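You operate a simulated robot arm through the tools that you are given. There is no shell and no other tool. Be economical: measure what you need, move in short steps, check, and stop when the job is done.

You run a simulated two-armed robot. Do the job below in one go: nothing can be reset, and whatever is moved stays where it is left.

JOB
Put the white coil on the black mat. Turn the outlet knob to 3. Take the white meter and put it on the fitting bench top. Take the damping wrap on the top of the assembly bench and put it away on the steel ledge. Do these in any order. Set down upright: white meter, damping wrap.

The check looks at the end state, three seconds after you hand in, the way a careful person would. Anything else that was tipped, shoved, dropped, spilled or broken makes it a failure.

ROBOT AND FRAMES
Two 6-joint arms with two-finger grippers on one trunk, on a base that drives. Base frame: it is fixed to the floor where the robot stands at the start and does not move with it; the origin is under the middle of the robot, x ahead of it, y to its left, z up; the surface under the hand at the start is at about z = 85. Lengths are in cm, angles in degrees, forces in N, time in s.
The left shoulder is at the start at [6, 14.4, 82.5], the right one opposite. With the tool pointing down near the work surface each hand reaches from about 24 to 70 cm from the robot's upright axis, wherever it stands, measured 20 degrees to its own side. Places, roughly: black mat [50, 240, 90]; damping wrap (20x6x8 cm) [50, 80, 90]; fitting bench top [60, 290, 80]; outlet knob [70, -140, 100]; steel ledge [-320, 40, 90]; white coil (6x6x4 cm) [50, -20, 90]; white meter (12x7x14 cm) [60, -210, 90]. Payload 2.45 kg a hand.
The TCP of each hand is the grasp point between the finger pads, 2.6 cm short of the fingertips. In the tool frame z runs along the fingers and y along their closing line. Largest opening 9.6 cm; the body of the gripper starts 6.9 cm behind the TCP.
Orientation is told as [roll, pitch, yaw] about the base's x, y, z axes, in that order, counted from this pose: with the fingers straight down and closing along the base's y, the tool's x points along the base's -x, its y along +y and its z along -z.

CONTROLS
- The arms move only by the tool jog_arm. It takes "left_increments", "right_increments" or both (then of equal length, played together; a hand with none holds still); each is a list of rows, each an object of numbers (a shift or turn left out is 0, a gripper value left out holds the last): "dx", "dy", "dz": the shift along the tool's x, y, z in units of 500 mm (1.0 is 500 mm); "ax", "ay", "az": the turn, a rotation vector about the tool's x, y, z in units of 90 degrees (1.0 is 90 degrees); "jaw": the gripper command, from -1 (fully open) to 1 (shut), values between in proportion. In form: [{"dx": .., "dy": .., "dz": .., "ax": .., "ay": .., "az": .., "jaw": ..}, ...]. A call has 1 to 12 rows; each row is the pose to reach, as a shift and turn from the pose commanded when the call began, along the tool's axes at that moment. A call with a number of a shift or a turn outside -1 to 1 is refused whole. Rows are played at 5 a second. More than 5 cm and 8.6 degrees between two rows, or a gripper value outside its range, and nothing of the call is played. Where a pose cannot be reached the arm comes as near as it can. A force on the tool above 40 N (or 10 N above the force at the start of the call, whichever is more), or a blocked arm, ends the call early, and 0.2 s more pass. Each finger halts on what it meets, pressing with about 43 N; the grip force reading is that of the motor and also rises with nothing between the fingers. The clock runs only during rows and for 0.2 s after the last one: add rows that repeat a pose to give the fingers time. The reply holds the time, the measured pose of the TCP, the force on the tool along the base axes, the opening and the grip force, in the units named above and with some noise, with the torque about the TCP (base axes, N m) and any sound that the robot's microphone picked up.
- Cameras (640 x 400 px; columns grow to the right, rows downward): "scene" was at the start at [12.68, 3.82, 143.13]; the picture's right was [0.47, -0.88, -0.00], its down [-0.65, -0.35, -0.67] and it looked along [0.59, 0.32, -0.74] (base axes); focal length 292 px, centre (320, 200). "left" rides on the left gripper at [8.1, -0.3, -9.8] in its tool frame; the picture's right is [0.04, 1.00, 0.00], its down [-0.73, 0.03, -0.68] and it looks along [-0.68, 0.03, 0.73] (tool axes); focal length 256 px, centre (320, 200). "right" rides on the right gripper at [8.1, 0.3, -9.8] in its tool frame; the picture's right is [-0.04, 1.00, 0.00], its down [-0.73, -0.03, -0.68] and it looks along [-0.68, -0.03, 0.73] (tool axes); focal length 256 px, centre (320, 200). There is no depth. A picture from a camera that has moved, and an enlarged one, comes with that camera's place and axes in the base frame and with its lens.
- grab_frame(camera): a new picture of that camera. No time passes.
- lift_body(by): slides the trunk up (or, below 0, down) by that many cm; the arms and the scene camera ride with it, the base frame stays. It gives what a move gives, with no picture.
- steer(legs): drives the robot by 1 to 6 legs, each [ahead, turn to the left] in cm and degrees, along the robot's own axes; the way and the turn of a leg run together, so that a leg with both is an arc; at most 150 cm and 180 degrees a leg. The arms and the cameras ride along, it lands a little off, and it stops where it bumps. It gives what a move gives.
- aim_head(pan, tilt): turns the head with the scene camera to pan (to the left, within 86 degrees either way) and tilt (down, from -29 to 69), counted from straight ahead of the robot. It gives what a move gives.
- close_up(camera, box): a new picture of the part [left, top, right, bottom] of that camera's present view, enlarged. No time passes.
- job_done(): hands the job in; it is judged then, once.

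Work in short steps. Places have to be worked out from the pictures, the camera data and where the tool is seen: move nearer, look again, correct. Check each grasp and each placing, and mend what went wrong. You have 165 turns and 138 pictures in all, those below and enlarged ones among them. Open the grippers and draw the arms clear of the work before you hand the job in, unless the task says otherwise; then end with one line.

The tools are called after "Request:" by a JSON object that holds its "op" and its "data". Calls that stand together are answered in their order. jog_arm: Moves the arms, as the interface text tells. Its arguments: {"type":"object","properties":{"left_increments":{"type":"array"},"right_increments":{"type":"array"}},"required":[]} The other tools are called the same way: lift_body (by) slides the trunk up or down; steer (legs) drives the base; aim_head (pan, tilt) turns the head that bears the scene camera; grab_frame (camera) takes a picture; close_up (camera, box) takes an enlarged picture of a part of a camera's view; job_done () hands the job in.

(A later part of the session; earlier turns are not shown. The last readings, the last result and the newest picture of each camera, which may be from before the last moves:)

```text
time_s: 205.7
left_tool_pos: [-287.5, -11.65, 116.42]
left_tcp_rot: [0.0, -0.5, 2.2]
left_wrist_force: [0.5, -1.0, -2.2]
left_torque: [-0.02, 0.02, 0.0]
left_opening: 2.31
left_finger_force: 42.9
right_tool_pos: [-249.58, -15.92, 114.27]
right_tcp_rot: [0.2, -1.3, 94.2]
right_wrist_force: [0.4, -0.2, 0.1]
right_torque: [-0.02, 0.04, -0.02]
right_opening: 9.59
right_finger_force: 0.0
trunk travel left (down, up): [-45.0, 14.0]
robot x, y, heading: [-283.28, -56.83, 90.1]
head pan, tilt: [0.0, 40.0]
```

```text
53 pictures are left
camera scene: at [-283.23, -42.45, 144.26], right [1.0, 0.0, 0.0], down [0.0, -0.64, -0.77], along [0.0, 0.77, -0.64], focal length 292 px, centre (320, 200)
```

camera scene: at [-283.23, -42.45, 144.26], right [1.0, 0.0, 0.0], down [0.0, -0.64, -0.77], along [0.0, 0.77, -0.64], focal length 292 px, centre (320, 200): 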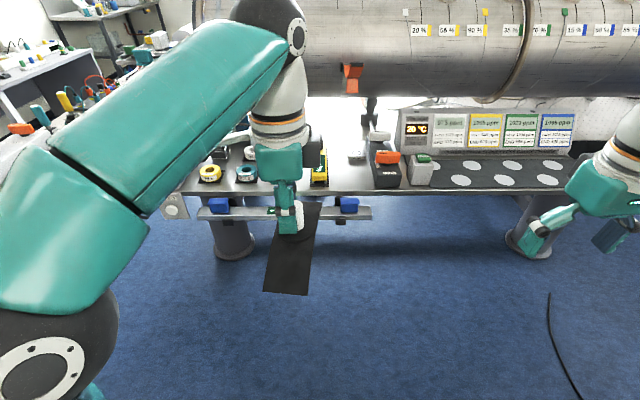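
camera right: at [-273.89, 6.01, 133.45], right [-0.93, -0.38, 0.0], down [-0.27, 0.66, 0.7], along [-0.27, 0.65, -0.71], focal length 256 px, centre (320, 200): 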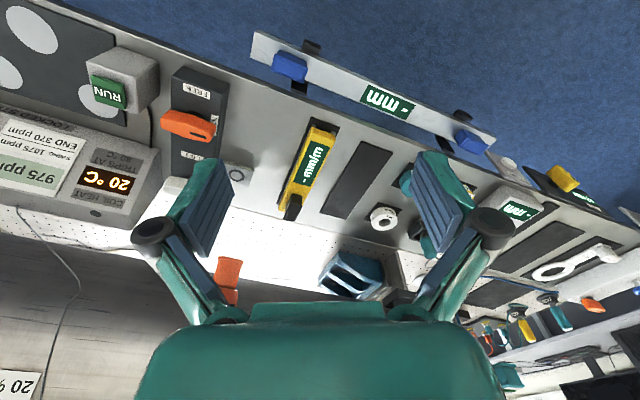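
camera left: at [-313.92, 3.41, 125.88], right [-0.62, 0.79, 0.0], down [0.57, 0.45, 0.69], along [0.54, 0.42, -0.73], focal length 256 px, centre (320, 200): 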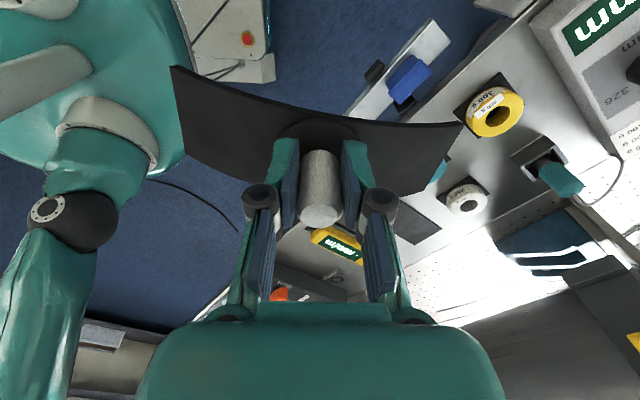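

Straight view: the free pad is at x≈-296.5. Drive forward 34 cm.

Request:
{"op": "steer", "data": {"legs": [[34, 0]]}}

Request:
{"op": "jog_arm", "data": {"left_increments": [{"dx": 0.08}, {"dx": 0.16}, {"dx": 0.17, "dz": 0.08}, {"dx": 0.17, "dz": 0.16}, {"dx": 0.17, "dz": 0.24}]}}

Request:
{"op": "aim_head", "data": {"pan": -15, "tilt": 45}}

Request:
{"op": "grab_frame", "data": {"camera": "scene"}}

Request:
{"op": "grab_frame", "data": {"camera": "left"}}

```text
time_s: 207.9
left_tool_pos: [-287.71, 21.92, 116.3]
left_tcp_rot: [-0.1, -0.4, 2.3]
left_wrist_force: [-0.5, 0.0, -2.3]
left_torque: [-0.03, 0.02, 0.03]
left_opening: 2.3
left_finger_force: 43.1
right_tool_pos: [-249.75, 17.33, 114.22]
right_tcp_rot: [0.1, -1.1, 94.2]
right_wrist_force: [-0.4, 0.7, 0.0]
right_torque: [-0.04, -0.02, 0.01]
right_opening: 9.6
right_finger_force: 0.1
trunk travel left (down, up): [-45.0, 14.0]
robot x, y, heading: [-283.05, -23.77, 90.1]
head pan, tilt: [0.0, 40.0]
```

```text
time_s: 209.2
left_tool_pos: [-296.27, 21.35, 104.3]
left_tcp_rot: [0.0, -0.7, 2.3]
left_wrist_force: [0.4, 0.2, -2.9]
left_torque: [-0.03, 0.02, -0.03]
left_opening: 2.32
left_finger_force: 43.2
right_tool_pos: [-249.76, 17.24, 114.24]
right_tcp_rot: [0.0, -1.2, 94.3]
right_wrist_force: [0.3, -0.3, -0.4]
right_torque: [0.0, -0.02, 0.01]
right_opening: 9.6
right_finger_force: 0.0
trunk travel left (down, up): [-45.0, 14.0]
robot x, y, heading: [-283.1, -23.52, 90.0]
head pan, tilt: [0.0, 40.0]
```

```text
time_s: 209.9
left_tool_pos: [-296.13, 21.33, 104.35]
left_tcp_rot: [0.0, -0.5, 2.3]
left_wrist_force: [-0.3, -1.0, -2.5]
left_torque: [-0.03, 0.03, -0.01]
left_opening: 2.3
left_finger_force: 43.2
right_tool_pos: [-249.82, 17.36, 114.34]
right_tcp_rot: [0.1, -1.2, 94.2]
right_wrist_force: [-0.3, -0.5, -0.4]
right_torque: [0.01, 0.0, 0.02]
right_opening: 9.57
right_finger_force: 0.0
trunk travel left (down, up): [-45.0, 14.0]
robot x, y, heading: [-283.15, -23.88, 90.0]
head pan, tilt: [-15.0, 45.0]
```

```text
52 pictures are left
camera scene: at [-281.33, -9.78, 143.54], right [0.97, -0.26, 0.0], down [-0.18, -0.68, -0.71], along [0.18, 0.68, -0.71], focal length 292 px, centre (320, 200)
```

scene: 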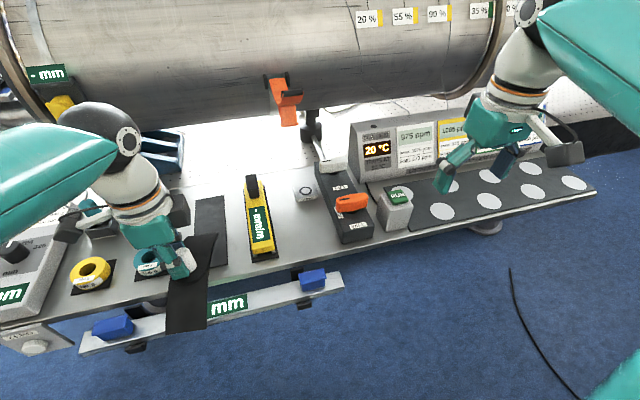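

```text
51 pictures are left
camera left: at [-304.67, 20.56, 114.0], right [-0.08, 1.0, 0.0], down [0.73, 0.06, 0.69], along [0.68, 0.05, -0.73], focal length 256 px, centre (320, 200)
```

left: 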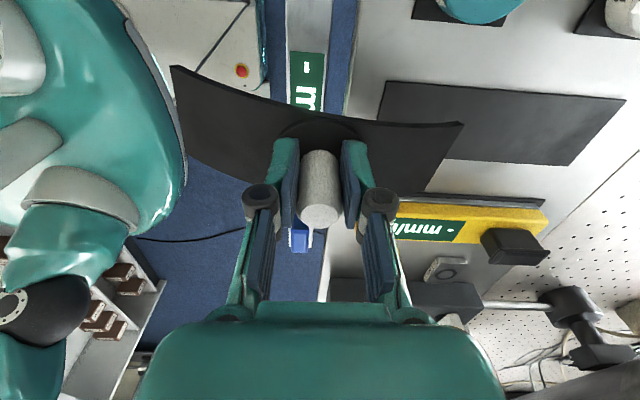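

Cross-checking views puts the ledge surface at z≈91.5 and the free pad at ≈(-294.8,38), 20×7 cm — just the wrap's size. Move over it at the present height.

Request:
{"op": "jog_arm", "data": {"left_increments": [{"dx": -0.01, "dy": 0.08, "az": 0.025}, {"dx": -0.02, "dy": 0.16, "az": 0.025}, {"dx": -0.03, "dy": 0.24, "az": 0.025}, {"dx": -0.041, "dy": 0.3, "az": 0.025}, {"dx": -0.041, "dy": 0.333, "az": 0.025}]}}

Request:
{"op": "grab_frame", "data": {"camera": "left"}}

Request:
{"op": "grab_frame", "data": {"camera": "scene"}}

```text
time_s: 211.1
left_tool_pos: [-294.96, 36.87, 104.22]
left_tcp_rot: [-0.1, -0.4, 0.0]
left_wrist_force: [0.4, 0.5, -1.9]
left_torque: [0.04, 0.02, 0.04]
left_opening: 2.3
left_finger_force: 42.9
left hand out of reach, approached as far as the arm can: row 5
right_tool_pos: [-249.89, 17.21, 114.4]
right_tcp_rot: [0.1, -1.2, 94.2]
right_wrist_force: [-0.1, -0.3, 0.4]
right_torque: [0.04, -0.02, 0.02]
right_opening: 9.59
right_finger_force: 0.1
trunk travel left (down, up): [-45.0, 14.0]
robot x, y, heading: [-283.7, -23.22, 90.0]
head pan, tilt: [-15.0, 45.0]
```

```text
50 pictures are left
camera left: at [-303.29, 36.45, 113.93], right [-0.04, 1.0, 0.0], down [0.73, 0.03, 0.69], along [0.69, 0.03, -0.73], focal length 256 px, centre (320, 200)
```

left: 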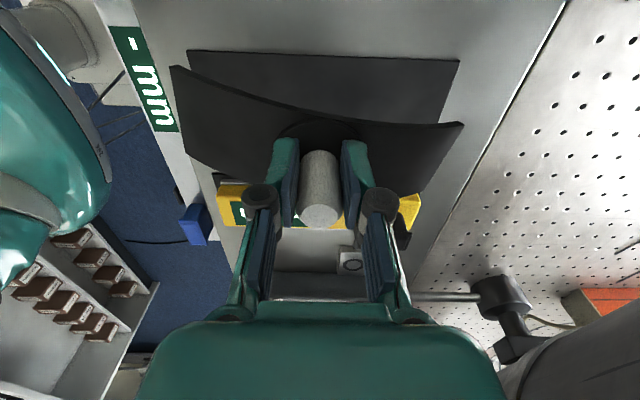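

```text
49 pictures are left
camera scene: at [-281.38, -9.9, 143.55], right [0.97, -0.26, 0.0], down [-0.18, -0.68, -0.71], along [0.18, 0.68, -0.71], focal length 292 px, centre (320, 200)
```

scene: 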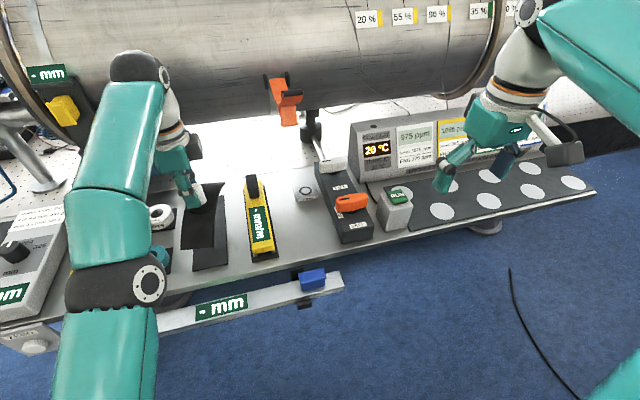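

Aligned over the pad. Descend slowly to contact.

Request:
{"op": "jog_arm", "data": {"left_increments": [{"dz": 0.06}, {"dz": 0.1}, {"dz": 0.115}, {"dz": 0.13}, {"dz": 0.14}, {"dz": 0.15}, {"dz": 0.16}, {"dz": 0.17}, {"dz": 0.18}, {"dz": 0.19}]}}

Request:
{"op": "close_up", "data": {"camera": "scene", "box": [120, 140, 320, 290]}}

```text
time_s: 212.2
left_tool_pos: [-294.71, 37.08, 98.74]
left_tcp_rot: [1.0, -1.0, 0.2]
left_wrist_force: [0.9, -5.9, 11.9]
left_torque: [-0.96, 0.26, -0.03]
left_opening: 2.31
left_finger_force: 42.8
right_tool_pos: [-249.69, 17.25, 114.39]
right_tcp_rot: [0.1, -1.3, 94.1]
right_wrist_force: [-0.3, 0.0, 0.1]
right_torque: [-0.04, -0.03, 0.01]
right_opening: 9.6
right_finger_force: 0.1
trunk travel left (down, up): [-45.0, 14.0]
robot x, y, heading: [-283.19, -23.62, 90.0]
head pan, tilt: [-15.0, 45.0]
stopped in row 5 (left hand): the force on the tool passed its limit at 46 N (the readings are from after the stop); the commanded pose is now the measured one
```

```text
2.67 times, centred on (220, 215) of scene
camera zoom: at [-281.31, -9.99, 143.54], right [0.97, -0.26, 0.0], down [-0.18, -0.68, -0.71], along [0.18, 0.68, -0.71], focal length 777 px, centre (587, 160)
```

zoom: 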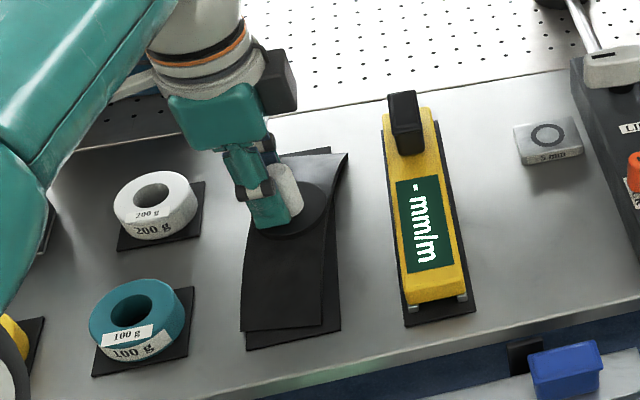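

Contact at z≈98.7 as predicted; wrap sits on the pad. Release gently and rise.

Request:
{"op": "jog_arm", "data": {"left_increments": [{"dz": -0.002, "jaw": 0.6}, {"dz": -0.002, "jaw": 0.3}, {"dz": -0.002, "jaw": 0.1}, {"dz": -0.002, "jaw": 0.1}, {"dz": -0.04, "jaw": 0.1}, {"dz": -0.1, "jaw": 0.1}, {"dz": -0.15, "jaw": 0.1}]}}

Request:
{"op": "close_up", "data": {"camera": "scene", "box": [120, 140, 320, 290]}}

```text
time_s: 213.8
left_tool_pos: [-294.9, 36.84, 105.3]
left_tcp_rot: [1.0, -0.8, 0.0]
left_wrist_force: [0.0, 0.3, 0.4]
left_torque: [0.0, 0.04, 0.02]
left_opening: 4.34
left_finger_force: 0.0
left hand out of reach, approached as far as the arm can: row 7
right_tool_pos: [-249.7, 17.22, 114.35]
right_tcp_rot: [0.0, -1.2, 94.3]
right_wrist_force: [0.5, 0.2, -0.2]
right_torque: [0.01, -0.02, -0.02]
right_opening: 9.58
right_finger_force: 0.0
trunk travel left (down, up): [-45.0, 14.0]
robot x, y, heading: [-283.23, -23.63, 90.3]
head pan, tilt: [-15.0, 45.0]
```

```text
2.67 times, centred on (220, 215) of scene
camera zoom: at [-281.33, -9.82, 143.54], right [0.97, -0.26, 0.0], down [-0.18, -0.68, -0.71], along [0.18, 0.68, -0.71], focal length 777 px, centre (587, 160)
```

zoom: 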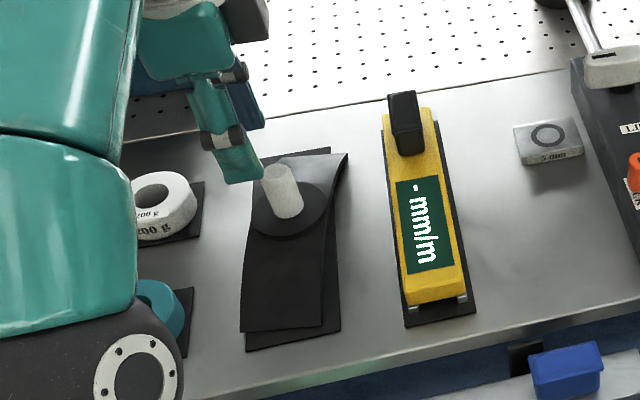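

Wrap placed upright on the ledge. Raise the trunk, back away, restore the left wrist, and turn toward +x.

Request:
{"op": "lift_body", "data": {"by": 12}}

Request:
{"op": "steer", "data": {"legs": [[-26, 0]]}}

Request:
{"op": "jog_arm", "data": {"left_increments": [{"dy": -0.08}, {"dy": -0.16}, {"dy": -0.24}, {"dy": -0.24, "az": -0.09}, {"dy": -0.24, "az": -0.18}, {"dy": -0.24, "az": -0.27}, {"dy": -0.24, "az": -0.36}, {"dy": -0.24, "az": -0.45}, {"dy": -0.24, "az": -0.54}, {"dy": -0.24, "az": -0.63}, {"dy": -0.24, "az": -0.72}]}}

Request:
{"op": "jog_arm", "data": {"left_increments": [{"az": -0.09, "jaw": 1}, {"az": -0.18, "jaw": 1}, {"az": -0.26, "jaw": 1}]}}

Request:
{"op": "steer", "data": {"legs": [[0, -88]]}}

Request:
{"op": "aim_head", "data": {"pan": 0, "tilt": 30}}

Request:
{"op": "grab_frame", "data": {"camera": "scene"}}

```text
time_s: 215.3
left_tool_pos: [-294.86, 36.84, 117.21]
left_tcp_rot: [1.0, -0.8, 0.2]
left_wrist_force: [0.5, 0.3, 0.9]
left_torque: [-0.02, -0.02, -0.01]
left_opening: 4.32
left_finger_force: 0.1
right_tool_pos: [-249.75, 17.36, 126.28]
right_tcp_rot: [0.1, -1.2, 94.2]
right_wrist_force: [-0.3, 0.8, -0.4]
right_torque: [0.02, -0.01, -0.03]
right_opening: 9.59
right_finger_force: 0.0
trunk travel left (down, up): [-57.0, 2.0]
robot x, y, heading: [-283.06, -23.64, 90.0]
head pan, tilt: [-15.0, 45.0]
```

```text
time_s: 217.1
left_tool_pos: [-294.73, 10.92, 117.37]
left_tcp_rot: [1.2, -0.7, 0.3]
left_wrist_force: [-0.5, 0.5, -0.2]
left_torque: [0.01, 0.0, 0.01]
left_opening: 4.33
left_finger_force: 0.0
right_tool_pos: [-249.63, -8.78, 126.44]
right_tcp_rot: [0.2, -1.3, 94.1]
right_wrist_force: [-0.4, 0.0, 0.5]
right_torque: [0.01, 0.06, 0.0]
right_opening: 9.6
right_finger_force: 0.1
trunk travel left (down, up): [-57.0, 2.0]
robot x, y, heading: [-282.79, -49.54, 90.3]
head pan, tilt: [-15.0, 45.0]
```

```text
time_s: 219.5
left_tool_pos: [-294.94, -1.12, 117.05]
left_tcp_rot: [-0.4, -1.4, 65.2]
left_wrist_force: [0.1, 0.7, -0.3]
left_torque: [0.02, 0.0, -0.01]
left_opening: 4.29
left_finger_force: 0.1
right_tool_pos: [-249.71, -8.7, 126.41]
right_tcp_rot: [0.1, -1.2, 94.2]
right_wrist_force: [0.2, -0.7, -0.6]
right_torque: [0.0, -0.02, -0.01]
right_opening: 9.59
right_finger_force: 0.0
trunk travel left (down, up): [-57.0, 2.0]
robot x, y, heading: [-282.81, -49.52, 90.0]
head pan, tilt: [-15.0, 45.0]
```

```text
time_s: 220.3
left_tool_pos: [-294.73, -1.02, 117.07]
left_tcp_rot: [-0.7, -1.1, 88.5]
left_wrist_force: [-0.6, 0.8, 0.2]
left_torque: [-0.02, -0.02, 0.03]
left_opening: 0.0
left_finger_force: 28.3
right_tool_pos: [-249.68, -8.65, 126.43]
right_tcp_rot: [0.0, -1.2, 94.2]
right_wrist_force: [0.0, 0.1, 0.9]
right_torque: [-0.01, 0.03, 0.01]
right_opening: 9.59
right_finger_force: 0.0
trunk travel left (down, up): [-57.0, 2.0]
robot x, y, heading: [-283.15, -49.75, 90.1]
head pan, tilt: [-15.0, 45.0]
```

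```text
time_s: 224.0
left_tool_pos: [-239.59, -23.61, 117.22]
left_tcp_rot: [-0.4, -1.0, 16.1]
left_wrist_force: [0.0, -1.1, -0.8]
left_torque: [0.11, 0.04, 0.01]
left_opening: 0.02
left_finger_force: 28.3
right_tool_pos: [-233.29, -69.02, 126.17]
right_tcp_rot: [0.4, -1.2, 21.7]
right_wrist_force: [0.0, -0.3, -0.7]
right_torque: [0.07, 0.01, 0.0]
right_opening: 9.61
right_finger_force: 0.1
trunk travel left (down, up): [-57.0, 2.0]
robot x, y, heading: [-284.25, -45.02, 15.8]
head pan, tilt: [-15.0, 45.0]
stopped in leg 1: the robot was blocked; the commanded pose is now the measured one
```

```text
time_s: 224.8
left_tool_pos: [-239.72, -23.39, 117.25]
left_tcp_rot: [-0.6, -1.0, 16.0]
left_wrist_force: [0.8, 0.2, 0.2]
left_torque: [0.02, -0.01, -0.02]
left_opening: 0.0
left_finger_force: 28.0
right_tool_pos: [-233.64, -68.78, 126.54]
right_tcp_rot: [0.1, -1.3, 21.7]
right_wrist_force: [-0.7, -0.1, -0.3]
right_torque: [0.01, -0.01, 0.01]
right_opening: 9.62
right_finger_force: 0.0
trunk travel left (down, up): [-57.0, 2.0]
robot x, y, heading: [-284.21, -45.01, 15.6]
head pan, tilt: [0.0, 30.0]
```

```text
46 pictures are left
camera scene: at [-270.1, -40.79, 157.8], right [0.27, -0.96, 0.0], down [-0.48, -0.14, -0.87], along [0.83, 0.23, -0.5], focal length 292 px, centre (320, 200)
```

scene: 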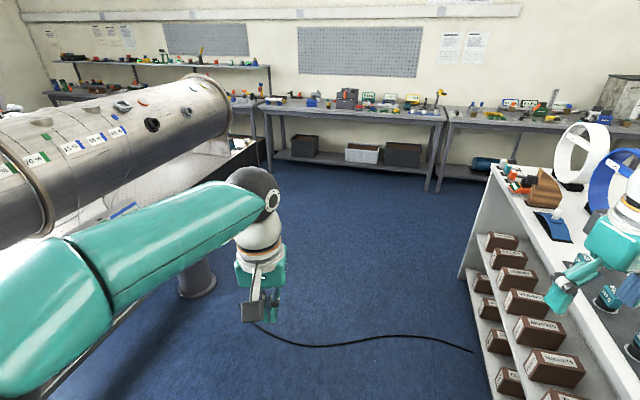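

Long single turns seem to stall; use smaller turn legs. Finish the turn and drive east along the passage.

Request:
{"op": "steer", "data": {"legs": [[0, -11], [120, 0], [0, -5], [100, 0]]}}

Request:
{"op": "grab_frame", "data": {"camera": "scene"}}

```text
time_s: 237.1
left_tool_pos: [-17.22, -27.19, 117.3]
left_tcp_rot: [-0.7, -1.1, -0.4]
left_wrist_force: [0.4, 0.0, 0.6]
left_torque: [0.03, 0.03, -0.02]
left_opening: 0.01
left_finger_force: 28.9
right_tool_pos: [-23.93, -72.46, 126.51]
right_tcp_rot: [0.1, -1.3, 5.3]
right_wrist_force: [0.7, 0.3, -0.3]
right_torque: [0.0, -0.01, 0.01]
right_opening: 9.6
right_finger_force: 0.0
trunk travel left (down, up): [-57.0, 2.0]
robot x, y, heading: [-65.22, -35.09, -0.7]
head pan, tilt: [0.0, 30.0]
```

```text
45 pictures are left
camera scene: at [-51.05, -35.14, 157.8], right [-0.01, -1.0, 0.0], down [-0.5, 0.01, -0.87], along [0.87, -0.01, -0.5], focal length 292 px, centre (320, 200)
```

scene: 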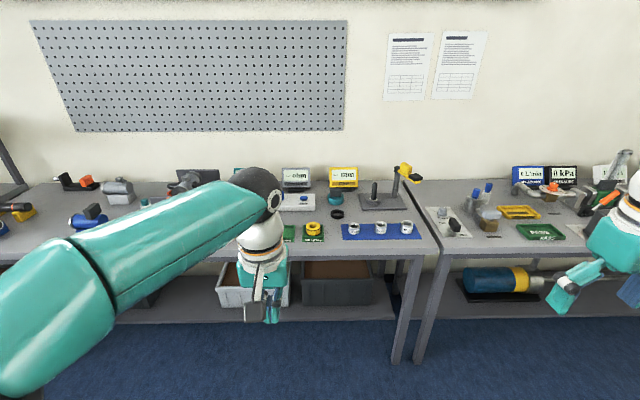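

Zoom on the right-hand bench to see the knob and meter.

Request:
{"op": "close_up", "data": {"camera": "scene", "box": [420, 140, 640, 300]}}

Request:
{"op": "steer", "data": {"legs": [[0, -30], [0, -30], [95, 0], [0, 30], [0, 30]]}}

Request:
{"op": "aim_head", "data": {"pan": -25, "tilt": 35}}

Request:
{"op": "grab_frame", "data": {"camera": "scene"}}

```text
2.50 times, centred on (530, 220) of scene
camera zoom: at [-51.05, -35.14, 157.8], right [-0.01, -1.0, 0.0], down [-0.5, 0.01, -0.87], along [0.87, -0.01, -0.5], focal length 729 px, centre (-205, 150)
```

zoom: 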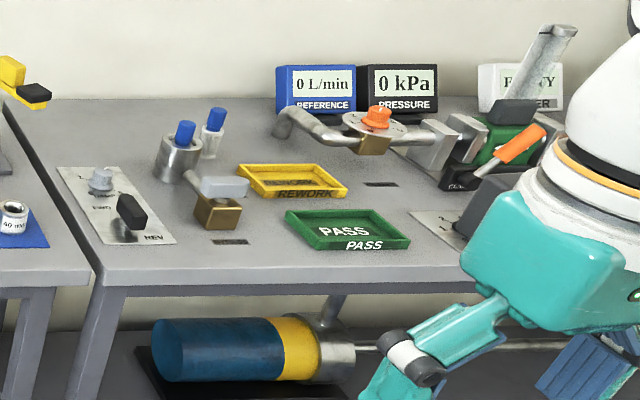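

```text
time_s: 241.4
left_tool_pos: [-34.87, -76.43, 117.25]
left_tcp_rot: [-0.5, -1.0, -61.9]
left_wrist_force: [-1.3, -1.7, -0.6]
left_torque: [0.08, -0.01, 0.01]
left_opening: 0.0
left_finger_force: 28.6
right_tool_pos: [-77.96, -92.01, 126.52]
right_tcp_rot: [0.2, -1.2, -56.0]
right_wrist_force: [0.2, -0.8, -0.9]
right_torque: [0.11, 0.0, 0.02]
right_opening: 9.58
right_finger_force: 0.0
trunk travel left (down, up): [-57.0, 2.0]
robot x, y, heading: [-61.32, -34.91, -63.8]
head pan, tilt: [0.0, 30.0]
stopped in leg 3: the robot was blocked; the commanded pose is now the measured one
```

```text
time_s: 242.3
left_tool_pos: [-34.84, -76.05, 117.53]
left_tcp_rot: [-0.7, -1.1, -61.7]
left_wrist_force: [0.5, -0.7, 0.2]
left_torque: [-0.01, 0.03, 0.01]
left_opening: 0.0
left_finger_force: 28.5
right_tool_pos: [-77.89, -91.7, 126.7]
right_tcp_rot: [0.1, -1.3, -56.1]
right_wrist_force: [0.2, 1.0, -0.4]
right_torque: [0.02, 0.02, 0.02]
right_opening: 9.6
right_finger_force: 0.1
trunk travel left (down, up): [-57.0, 2.0]
robot x, y, heading: [-61.19, -35.18, -63.8]
head pan, tilt: [-25.0, 35.0]
```

```text
43 pictures are left
camera scene: at [-58.67, -49.26, 157.01], right [-1.0, -0.02, 0.0], down [-0.01, 0.57, -0.82], along [0.02, -0.82, -0.57], focal length 292 px, centre (320, 200)
```

scene: 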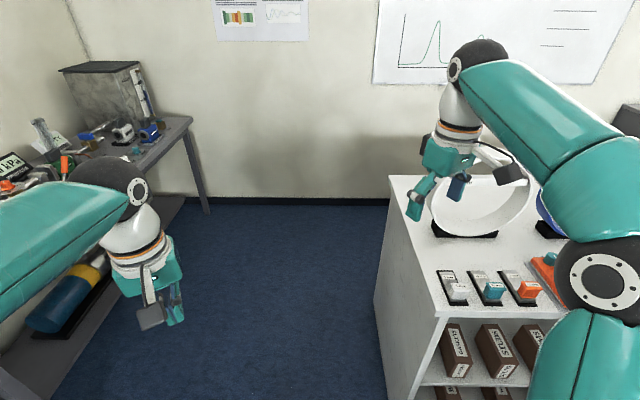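

Base corner met the bookcase corner. Back up, go east more, then south.

Request:
{"op": "steer", "data": {"legs": [[-8, 0], [0, 45], [40, 0], [0, -35], [0, -35]]}}

Request:
{"op": "grab_frame", "data": {"camera": "scene"}}

```text
time_s: 251.4
left_tool_pos: [-16.53, -89.06, 117.44]
left_tcp_rot: [-0.6, -1.0, -82.7]
left_wrist_force: [-0.4, 0.4, -0.4]
left_torque: [0.01, -0.08, 0.01]
left_opening: 0.0
left_finger_force: 28.4
right_tool_pos: [-62.54, -88.43, 126.65]
right_tcp_rot: [0.2, -1.6, -76.9]
right_wrist_force: [-0.6, -0.4, 0.1]
right_torque: [0.03, -0.1, 0.01]
right_opening: 9.61
right_finger_force: 0.0
trunk travel left (down, up): [-57.0, 2.0]
robot x, y, heading: [-23.21, -40.9, -85.4]
head pan, tilt: [-25.0, 35.0]
stopped in leg 5: the robot was blocked; the commanded pose is now the measured one
```

```text
42 pictures are left
camera scene: at [-26.15, -55.23, 156.99], right [-0.94, 0.35, 0.0], down [0.2, 0.54, -0.82], along [-0.28, -0.77, -0.58], focal length 292 px, centre (320, 200)
```

scene: 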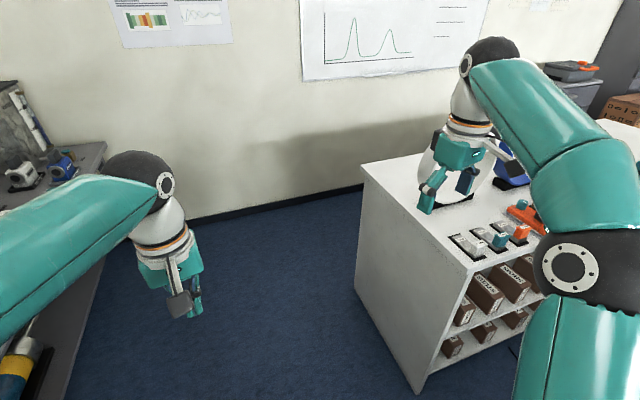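

Nearly aligned. Extend the right hand to narrow the profile, then drive south 85 cm.

Request:
{"op": "jog_arm", "data": {"right_increments": [{"dx": -0.08, "dy": 0.03}, {"dx": -0.16, "dy": 0.06}, {"dx": -0.22, "dy": 0.1}]}}

Request:
{"op": "steer", "data": {"legs": [[-6, 0], [0, -6], [92, 0]]}}

Request:
{"op": "aim_head", "data": {"pan": 55, "tilt": 35}}

Request:
{"op": "grab_frame", "data": {"camera": "scene"}}

```text
time_s: 252.2
left_tool_pos: [-16.23, -88.99, 117.44]
left_tcp_rot: [-0.6, -1.1, -82.7]
left_wrist_force: [-0.1, -0.4, 0.0]
left_torque: [0.0, 0.05, 0.01]
left_opening: 0.0
left_finger_force: 28.9
right_tool_pos: [-54.12, -96.42, 125.53]
right_tcp_rot: [0.0, -1.8, -76.9]
right_wrist_force: [-0.6, -0.5, -0.2]
right_torque: [0.0, -0.03, -0.01]
right_opening: 9.63
right_finger_force: 0.1
right hand out of reach, approached as far as the arm can: row 2, 3
trunk travel left (down, up): [-57.0, 2.0]
robot x, y, heading: [-22.68, -40.5, -85.3]
head pan, tilt: [-25.0, 35.0]
```

```text
time_s: 258.2
left_tool_pos: [-23.03, -175.34, 117.5]
left_tcp_rot: [-0.7, -1.1, -88.0]
left_wrist_force: [-0.1, -0.2, 0.0]
left_torque: [0.02, 0.03, -0.01]
left_opening: 0.03
left_finger_force: 28.6
right_tool_pos: [-61.42, -179.3, 125.54]
right_tcp_rot: [-0.2, -1.7, -82.0]
right_wrist_force: [0.2, -1.0, -0.7]
right_torque: [-0.02, -0.01, 0.0]
right_opening: 9.6
right_finger_force: 0.0
trunk travel left (down, up): [-57.0, 2.0]
robot x, y, heading: [-25.05, -126.69, -90.8]
head pan, tilt: [-25.0, 35.0]
```

```text
time_s: 259.8
left_tool_pos: [-23.03, -175.28, 117.66]
left_tcp_rot: [-0.7, -1.1, -87.9]
left_wrist_force: [0.5, -0.3, 0.8]
left_torque: [0.0, 0.01, 0.03]
left_opening: 0.0
left_finger_force: 28.3
right_tool_pos: [-61.36, -179.09, 125.55]
right_tcp_rot: [0.0, -1.8, -82.1]
right_wrist_force: [-0.7, 0.1, 0.1]
right_torque: [0.01, -0.02, -0.01]
right_opening: 9.59
right_finger_force: 0.0
trunk travel left (down, up): [-57.0, 2.0]
robot x, y, heading: [-24.9, -126.33, -90.6]
head pan, tilt: [55.0, 35.0]
```

```text
41 pictures are left
camera scene: at [-18.14, -137.94, 157.02], right [-0.59, -0.81, 0.0], down [-0.46, 0.34, -0.82], along [0.66, -0.48, -0.57], focal length 292 px, centre (320, 200)
```

scene: 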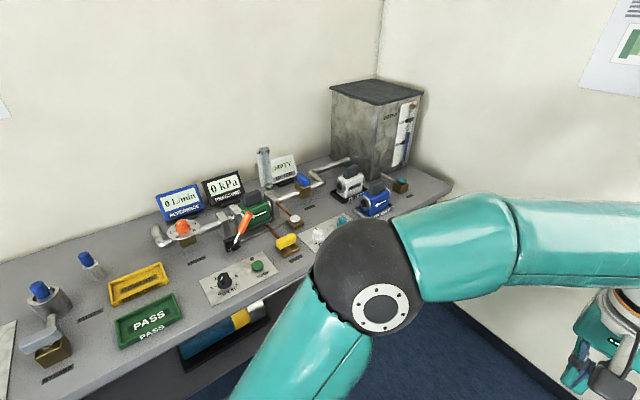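

White meter identified at ≈(60,-210); outlet knob is the orange dial at ≈(64,-144). Zoom in on both.

Request:
{"op": "close_up", "data": {"camera": "scene", "box": [140, 200, 220, 260]}}

Request:
{"op": "close_up", "data": {"camera": "scene", "box": [260, 130, 430, 250]}}

```text
6.67 times, centred on (180, 230) of scene
camera zoom: at [-18.14, -137.94, 157.02], right [-0.59, -0.81, 0.0], down [-0.46, 0.34, -0.82], along [0.66, -0.48, -0.57], focal length 1944 px, centre (1253, 0)
```

zoom: 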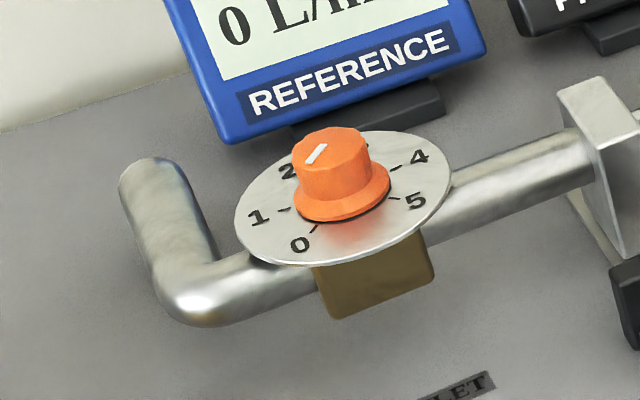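

```text
3.33 times, centred on (345, 190) of scene
camera zoom: at [-18.14, -137.94, 157.02], right [-0.59, -0.81, 0.0], down [-0.46, 0.34, -0.82], along [0.66, -0.48, -0.57], focal length 972 px, centre (237, 233)
```

zoom: 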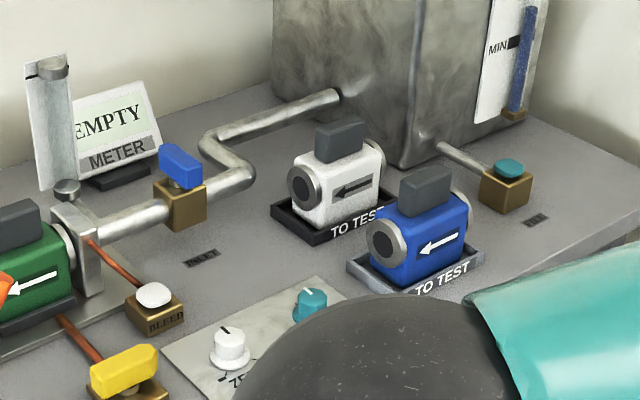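

Now turn left to face the bench (two legs) and move forward.

Request:
{"op": "steer", "data": {"legs": [[0, 45], [0, 45], [20, 0]]}}

Request:
{"op": "aim_head", "data": {"pan": -20, "tilt": 45}}

Request:
{"op": "grab_frame", "data": {"camera": "scene"}}

```text
time_s: 262.0
left_tool_pos: [5.75, -164.33, 117.55]
left_tcp_rot: [-0.8, -1.0, -51.0]
left_wrist_force: [1.2, 0.6, 0.3]
left_torque: [-0.01, 0.0, 0.01]
left_opening: 0.0
left_finger_force: 28.4
right_tool_pos: [-22.56, -190.46, 125.74]
right_tcp_rot: [-0.2, -1.8, -45.1]
right_wrist_force: [0.4, 0.4, -0.3]
right_torque: [-0.05, 0.01, 0.01]
right_opening: 9.56
right_finger_force: 0.0
trunk travel left (down, up): [-57.0, 2.0]
robot x, y, heading: [-27.2, -128.07, -53.6]
head pan, tilt: [55.0, 35.0]
stopped in leg 1: the robot was blocked; the commanded pose is now the measured one
```

```text
time_s: 263.5
left_tool_pos: [5.52, -164.34, 117.55]
left_tcp_rot: [-0.7, -1.0, -50.9]
left_wrist_force: [0.3, -0.1, -0.2]
left_torque: [-0.02, -0.05, 0.03]
left_opening: 0.02
left_finger_force: 28.6
right_tool_pos: [-22.91, -190.46, 125.67]
right_tcp_rot: [-0.1, -1.8, -45.2]
right_wrist_force: [-0.1, -0.2, 0.2]
right_torque: [-0.01, 0.0, 0.02]
right_opening: 9.58
right_finger_force: 0.1
trunk travel left (down, up): [-57.0, 2.0]
robot x, y, heading: [-27.31, -128.1, -53.6]
head pan, tilt: [-20.0, 45.0]
```

```text
38 pictures are left
camera scene: at [-21.7, -140.78, 155.54], right [-0.96, -0.29, 0.0], down [-0.2, 0.68, -0.71], along [0.2, -0.68, -0.71], focal length 292 px, centre (320, 200)
```

scene: 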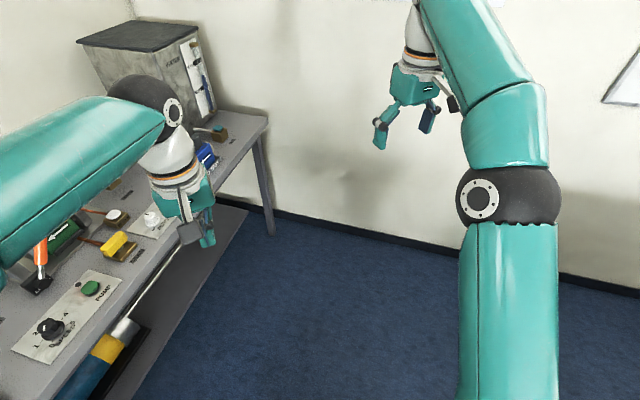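

Rear corner at the bookcase; ease forward, then continue the turn in small legs.

Request:
{"op": "steer", "data": {"legs": [[10, 0], [0, 27], [0, 27], [10, 0]]}}

Request:
{"op": "grab_frame", "data": {"camera": "scene"}}

```text
time_s: 267.6
left_tool_pos: [28.2, -132.5, 117.5]
left_tcp_rot: [-0.8, -1.0, 1.1]
left_wrist_force: [0.4, 0.0, -0.8]
left_torque: [-0.07, 0.01, 0.02]
left_opening: 0.01
left_finger_force: 27.9
right_tool_pos: [31.42, -170.86, 125.64]
right_tcp_rot: [-0.3, -1.9, 6.8]
right_wrist_force: [-0.5, 1.0, -0.4]
right_torque: [-0.08, -0.01, -0.03]
right_opening: 9.57
right_finger_force: 0.1
trunk travel left (down, up): [-57.0, 2.0]
robot x, y, heading: [-21.04, -140.48, -0.8]
head pan, tilt: [-20.0, 45.0]
stopped in leg 3: the robot was blocked; the commanded pose is now the measured one
```

```text
37 pictures are left
camera scene: at [-7.48, -143.12, 155.54], right [-0.35, -0.94, 0.0], down [-0.66, 0.25, -0.71], along [0.66, -0.25, -0.71], focal length 292 px, centre (320, 200)
```

scene: 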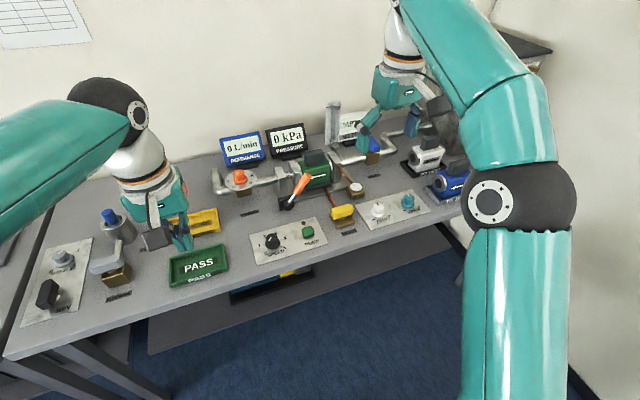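

Facing the bench. Drive forward 21 cm and inspect the knob with the left hand camera.

Request:
{"op": "steer", "data": {"legs": [[21, 0]]}}

Request:
{"op": "jog_arm", "data": {"left_increments": [{"dx": -0.03, "dy": -0.08, "jaw": 0}, {"dx": -0.06, "dy": -0.16, "jaw": 0}, {"dx": -0.08, "dy": -0.2, "jaw": 0}]}}

Request:
{"op": "grab_frame", "data": {"camera": "left"}}

```text
time_s: 269.2
left_tool_pos: [49.13, -133.19, 117.66]
left_tcp_rot: [-0.7, -1.0, 0.8]
left_wrist_force: [0.3, 0.6, -0.1]
left_torque: [0.01, 0.04, 0.0]
left_opening: 0.0
left_finger_force: 28.1
right_tool_pos: [52.29, -171.61, 125.64]
right_tcp_rot: [-0.2, -1.8, 6.7]
right_wrist_force: [0.7, 0.1, -0.7]
right_torque: [-0.03, 0.03, 0.01]
right_opening: 9.6
right_finger_force: 0.0
trunk travel left (down, up): [-57.0, 2.0]
robot x, y, heading: [0.24, -140.6, -0.9]
head pan, tilt: [-20.0, 45.0]
```

```text
time_s: 270.1
left_tool_pos: [53.19, -143.23, 117.9]
left_tcp_rot: [-0.7, -1.0, 0.9]
left_wrist_force: [-0.2, 0.6, 0.4]
left_torque: [-0.01, -0.03, 0.01]
left_opening: 4.81
left_finger_force: 0.1
right_tool_pos: [52.25, -171.73, 125.86]
right_tcp_rot: [-0.2, -1.9, 6.6]
right_wrist_force: [0.2, -0.6, -0.8]
right_torque: [0.03, 0.01, -0.01]
right_opening: 9.59
right_finger_force: 0.1
trunk travel left (down, up): [-57.0, 2.0]
robot x, y, heading: [-0.01, -140.65, -0.9]
head pan, tilt: [-20.0, 45.0]
```

```text
36 pictures are left
camera left: at [44.58, -143.68, 127.53], right [-0.05, 1.0, -0.01], down [0.72, 0.05, 0.69], along [0.69, 0.03, -0.72], focal length 256 px, centre (320, 200)
```

left: 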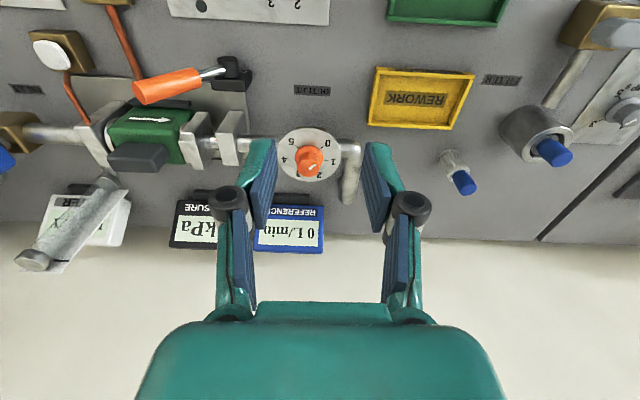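

Request:
{"op": "close_up", "data": {"camera": "left", "box": [268, 115, 352, 195]}}

```text
5.00 times, centred on (310, 155) of left
camera zoom: at [44.58, -143.68, 127.53], right [-0.05, 1.0, -0.01], down [0.72, 0.05, 0.69], along [0.69, 0.03, -0.72], focal length 1280 px, centre (370, 425)
```

zoom: 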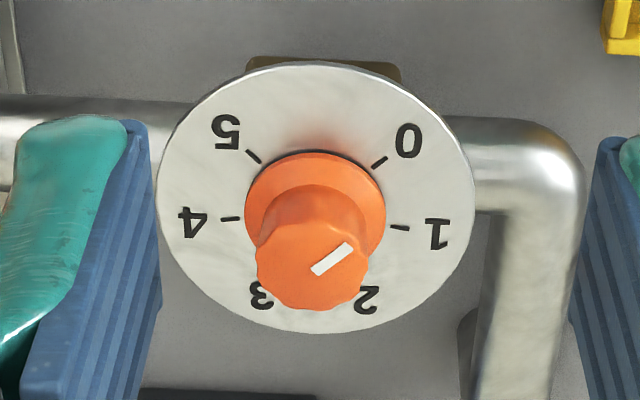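

The pointer is at 0; the marks run clockwise, ~52.7° apart, so 3 is ≈158° clockwise. Lower the trunk 8 cm, level the hand, and close in for a better fix.

Request:
{"op": "lift_body", "data": {"by": -8}}

Request:
{"op": "jog_arm", "data": {"left_increments": [{"dx": -0.06, "dy": -0.01, "ay": 0.012, "ax": -0.008}, {"dx": -0.13, "dy": -0.015, "ay": 0.012, "ax": -0.008}, {"dx": -0.18, "dy": -0.018, "ay": 0.012, "ax": -0.008}]}}

Request:
{"op": "grab_frame", "data": {"camera": "left"}}

```text
time_s: 271.2
left_tool_pos: [53.04, -143.16, 109.93]
left_tcp_rot: [-0.7, -1.1, 0.9]
left_wrist_force: [-0.5, -0.2, 0.9]
left_torque: [0.02, -0.01, -0.02]
left_opening: 4.8
left_finger_force: 0.0
right_tool_pos: [52.06, -171.67, 117.76]
right_tcp_rot: [0.0, -1.9, 6.6]
right_wrist_force: [-0.1, 0.1, -0.2]
right_torque: [0.04, 0.0, -0.04]
right_opening: 9.6
right_finger_force: 0.0
trunk travel left (down, up): [-49.0, 10.0]
robot x, y, heading: [0.14, -140.64, -0.9]
head pan, tilt: [-20.0, 45.0]
```

```text
time_s: 272.0
left_tool_pos: [57.08, -142.8, 108.32]
left_tcp_rot: [0.1, 0.1, 0.8]
left_wrist_force: [0.2, -0.9, 0.4]
left_torque: [-0.01, 0.02, 0.0]
left_opening: 4.8
left_finger_force: 0.0
left hand out of reach, approached as far as the arm can: row 2, 3
right_tool_pos: [52.27, -171.74, 117.66]
right_tcp_rot: [-0.1, -1.7, 6.5]
right_wrist_force: [-0.4, 0.6, 0.3]
right_torque: [0.03, 0.05, -0.02]
right_opening: 9.62
right_finger_force: 0.0
trunk travel left (down, up): [-49.0, 10.0]
robot x, y, heading: [0.12, -140.81, -0.9]
head pan, tilt: [-20.0, 45.0]
```

```text
34 pictures are left
camera left: at [48.7, -143.35, 118.34], right [-0.05, 1.0, 0.0], down [0.73, 0.04, 0.68], along [0.68, 0.04, -0.74], focal length 256 px, centre (320, 200)
```

left: 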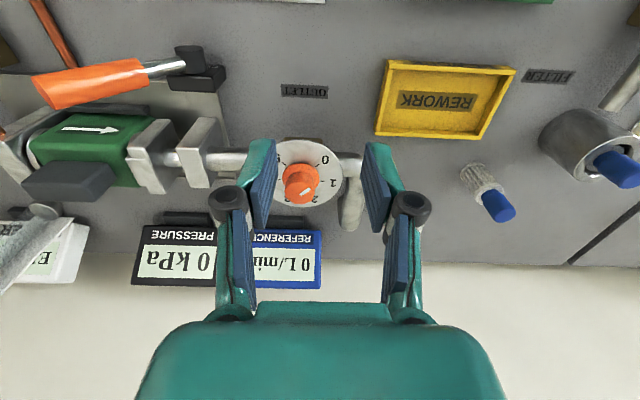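

The left hand can't reach from here; shift the robot ~20 cm to -y so the knob lies in the left hand's best zone.

Request:
{"op": "lift_body", "data": {"by": 8}}

Request:
{"op": "steer", "data": {"legs": [[-26, 0], [0, -30], [0, -30], [23, 0], [0, 30], [0, 30], [14, 0]]}}

```text
time_s: 273.2
left_tool_pos: [56.98, -142.91, 116.56]
left_tcp_rot: [-0.1, 0.0, 0.8]
left_wrist_force: [0.1, 0.0, 0.1]
left_torque: [0.02, 0.03, 0.02]
left_opening: 4.79
left_finger_force: 0.1
right_tool_pos: [52.2, -171.72, 125.74]
right_tcp_rot: [-0.1, -1.9, 6.7]
right_wrist_force: [0.4, 0.1, -0.2]
right_torque: [-0.02, 0.0, -0.02]
right_opening: 9.61
right_finger_force: 0.1
trunk travel left (down, up): [-57.0, 2.0]
robot x, y, heading: [0.08, -140.6, -1.0]
head pan, tilt: [-20.0, 45.0]
```

```text
refused: legs must be a list of 1 to 6 entries
```

Request:
{"op": "steer", "data": {"legs": [[-26, 0], [0, -30], [0, -30], [23, 0], [0, 30], [0, 31]]}}

```text
time_s: 277.7
left_tool_pos: [13.24, -180.21, 115.84]
left_tcp_rot: [-0.5, -0.2, -42.2]
left_wrist_force: [-1.1, -0.8, -0.5]
left_torque: [0.04, -0.05, -0.02]
left_opening: 4.82
left_finger_force: 0.0
right_tool_pos: [-9.53, -198.66, 125.83]
right_tcp_rot: [0.0, -2.0, -36.9]
right_wrist_force: [-1.1, -0.4, 0.6]
right_torque: [0.04, -0.05, 0.0]
right_opening: 9.63
right_finger_force: 0.0
trunk travel left (down, up): [-57.0, 2.0]
robot x, y, heading: [-23.73, -137.96, -45.3]
head pan, tilt: [-20.0, 45.0]
stopped in leg 3: the robot was blocked; the commanded pose is now the measured one
```

Blocked at -45°; that heading suffices. Drive forward 20 from here and turn back in small legs.

Request:
{"op": "steer", "data": {"legs": [[20, 0], [0, 22], [0, 23]]}}

```text
time_s: 280.9
left_tool_pos: [40.94, -177.29, 115.96]
left_tcp_rot: [-0.6, -0.1, -20.7]
left_wrist_force: [0.5, -0.3, -0.1]
left_torque: [-0.04, 0.0, 0.02]
left_opening: 4.8
left_finger_force: 0.0
right_tool_pos: [26.62, -202.9, 125.96]
right_tcp_rot: [-0.2, -2.0, -15.0]
right_wrist_force: [-0.8, 0.5, -0.3]
right_torque: [-0.05, 0.02, -0.01]
right_opening: 9.6
right_finger_force: 0.0
trunk travel left (down, up): [-57.0, 2.0]
robot x, y, heading: [-9.95, -153.65, -23.5]
head pan, tilt: [-20.0, 45.0]
stopped in leg 3: the robot was blocked; the commanded pose is now the measured one
```

Request:
{"op": "steer", "data": {"legs": [[-9, 0], [0, 24], [14, 0]]}}

Request:
{"op": "grab_frame", "data": {"camera": "left"}}

```text
time_s: 284.3
left_tool_pos: [52.18, -151.3, 115.88]
left_tcp_rot: [-0.7, -0.1, 3.1]
left_wrist_force: [0.6, 0.3, -0.9]
left_torque: [-0.08, 0.09, 0.02]
left_opening: 4.8
left_finger_force: 0.1
right_tool_pos: [49.28, -180.48, 125.85]
right_tcp_rot: [-0.2, -1.7, 8.5]
right_wrist_force: [0.8, 0.7, -1.2]
right_torque: [-0.07, 0.08, -0.01]
right_opening: 9.6
right_finger_force: 0.0
trunk travel left (down, up): [-57.0, 2.0]
robot x, y, heading: [-4.16, -150.86, -0.0]
head pan, tilt: [-20.0, 45.0]
```

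```text
33 pictures are left
camera left: at [43.91, -152.05, 125.68], right [-0.09, 1.0, -0.01], down [0.73, 0.08, 0.68], along [0.68, 0.05, -0.73], focal length 256 px, centre (320, 200)
```

left: 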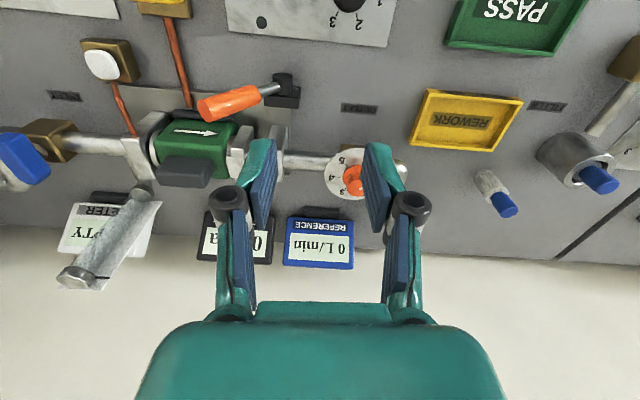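

Go forward 4 cm and bring the left hand toward the knob while descending (better reach lower).

Request:
{"op": "steer", "data": {"legs": [[4, 0]]}}

Request:
{"op": "jog_arm", "data": {"left_increments": [{"dx": -0.02, "dy": 0.07, "dz": 0.04, "az": 0.034}, {"dx": -0.04, "dy": 0.133, "dz": 0.1, "az": 0.034}, {"dx": -0.08, "dy": 0.133, "dz": 0.15, "az": 0.034}, {"dx": -0.127, "dy": 0.133, "dz": 0.18, "az": 0.034}, {"dx": -0.127, "dy": 0.133, "dz": 0.18, "az": 0.034}]}}

Request:
{"op": "grab_frame", "data": {"camera": "left"}}

```text
time_s: 285.1
left_tool_pos: [55.96, -151.58, 115.96]
left_tcp_rot: [-0.6, -0.1, 3.1]
left_wrist_force: [1.1, -0.1, -0.4]
left_torque: [-0.03, 0.08, 0.02]
left_opening: 4.79
left_finger_force: 0.1
right_tool_pos: [53.1, -180.72, 125.92]
right_tcp_rot: [-0.1, -1.8, 8.7]
right_wrist_force: [0.3, -0.4, 0.7]
right_torque: [-0.01, 0.07, 0.02]
right_opening: 9.59
right_finger_force: 0.1
trunk travel left (down, up): [-57.0, 2.0]
robot x, y, heading: [-0.55, -151.19, 0.2]
head pan, tilt: [-20.0, 45.0]
```

```text
time_s: 286.4
left_tool_pos: [61.73, -144.63, 106.99]
left_tcp_rot: [-0.6, -0.3, 0.1]
left_wrist_force: [-0.4, 0.3, 0.6]
left_torque: [0.01, -0.03, 0.0]
left_opening: 4.8
left_finger_force: 0.0
right_tool_pos: [52.81, -180.62, 126.1]
right_tcp_rot: [-0.1, -1.9, 8.6]
right_wrist_force: [-0.5, -0.1, -0.8]
right_torque: [0.03, -0.01, 0.01]
right_opening: 9.6
right_finger_force: 0.0
trunk travel left (down, up): [-57.0, 2.0]
robot x, y, heading: [-0.22, -151.17, 0.1]
head pan, tilt: [-20.0, 45.0]
```

```text
32 pictures are left
camera left: at [53.39, -145.01, 116.86], right [-0.04, 1.0, -0.01], down [0.73, 0.04, 0.68], along [0.68, 0.02, -0.73], focal length 256 px, centre (320, 200)
```

left: 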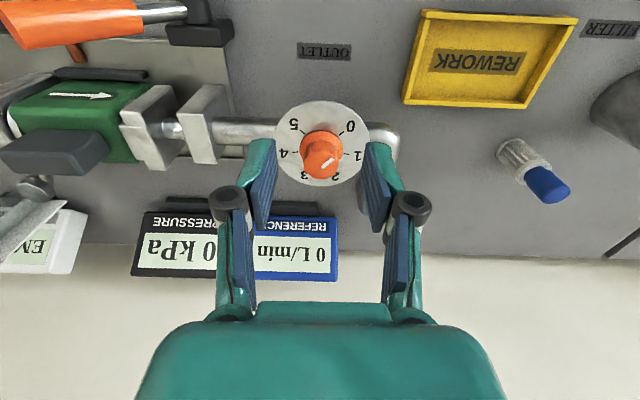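

Knob top ≈ z 103.7, centre ≈(62.2,-144.7). Descend 2.3 cm around it and grip.

Request:
{"op": "jog_arm", "data": {"left_increments": [{"dx": -0.01, "dz": 0.02}, {"dx": -0.01, "dz": 0.035}, {"dx": -0.01, "dz": 0.046}, {"dx": -0.01, "dz": 0.046, "jaw": 0.4}, {"dx": -0.01, "dz": 0.046, "jaw": 1}, {"dx": -0.01, "dz": 0.046, "jaw": 1}, {"dx": -0.01, "dz": 0.046, "jaw": 1}]}}

Request:
{"op": "grab_frame", "data": {"camera": "left"}}

```text
time_s: 287.9
left_tool_pos: [62.28, -144.75, 104.7]
left_tcp_rot: [-0.6, -0.2, 0.1]
left_wrist_force: [-0.6, -0.2, 0.2]
left_torque: [-0.01, 0.01, -0.01]
left_opening: 0.02
left_finger_force: 28.6
right_tool_pos: [52.93, -180.59, 126.07]
right_tcp_rot: [-0.1, -1.9, 8.6]
right_wrist_force: [-0.3, 0.3, 0.4]
right_torque: [0.01, 0.02, -0.01]
right_opening: 9.6
right_finger_force: 0.0
trunk travel left (down, up): [-57.0, 2.0]
robot x, y, heading: [-0.11, -150.89, -0.1]
head pan, tilt: [-20.0, 45.0]
```

```text
31 pictures are left
camera left: at [54.0, -145.04, 114.52], right [-0.04, 1.0, -0.01], down [0.73, 0.04, 0.68], along [0.68, 0.02, -0.73], focal length 256 px, centre (320, 200)
```

left: 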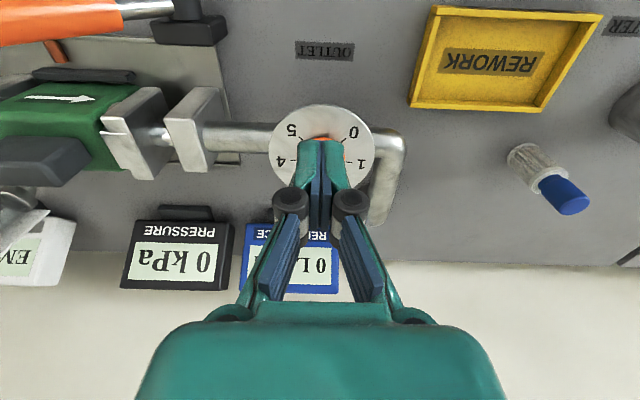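

The knob is lower and farther: consistent solution ≈(66.3,-144.5), top z≈98. Open, move over it, and descend carefully.

Request:
{"op": "jog_arm", "data": {"left_increments": [{"dz": -0.01, "jaw": 0}, {"dz": -0.01, "jaw": 0}, {"dx": -0.04, "dz": -0.01, "jaw": 0}, {"dx": -0.079, "dz": -0.01, "jaw": 0}, {"dx": -0.079, "dz": 0.03, "jaw": 0}]}}

Request:
{"op": "grab_frame", "data": {"camera": "left"}}

```text
time_s: 289.1
left_tool_pos: [64.71, -144.77, 103.49]
left_tcp_rot: [-0.7, -0.2, -0.1]
left_wrist_force: [-0.6, -0.1, 0.4]
left_torque: [0.02, 0.01, 0.0]
left_opening: 4.81
left_finger_force: 0.0
left hand out of reach, approached as far as the arm can: row 3, 4, 5
right_tool_pos: [52.99, -180.81, 126.08]
right_tcp_rot: [-0.1, -1.8, 8.6]
right_wrist_force: [0.4, -0.1, 0.2]
right_torque: [0.0, 0.02, 0.01]
right_opening: 9.58
right_finger_force: 0.1
trunk travel left (down, up): [-57.0, 2.0]
robot x, y, heading: [-0.35, -151.29, 0.3]
head pan, tilt: [-20.0, 45.0]
```

```text
30 pictures are left
camera left: at [56.25, -145.12, 113.37], right [-0.04, 1.0, -0.01], down [0.73, 0.04, 0.68], along [0.68, 0.02, -0.73], focal length 256 px, centre (320, 200)
```

left: 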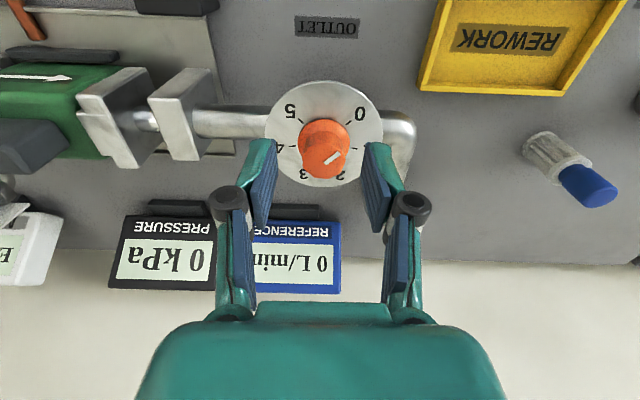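

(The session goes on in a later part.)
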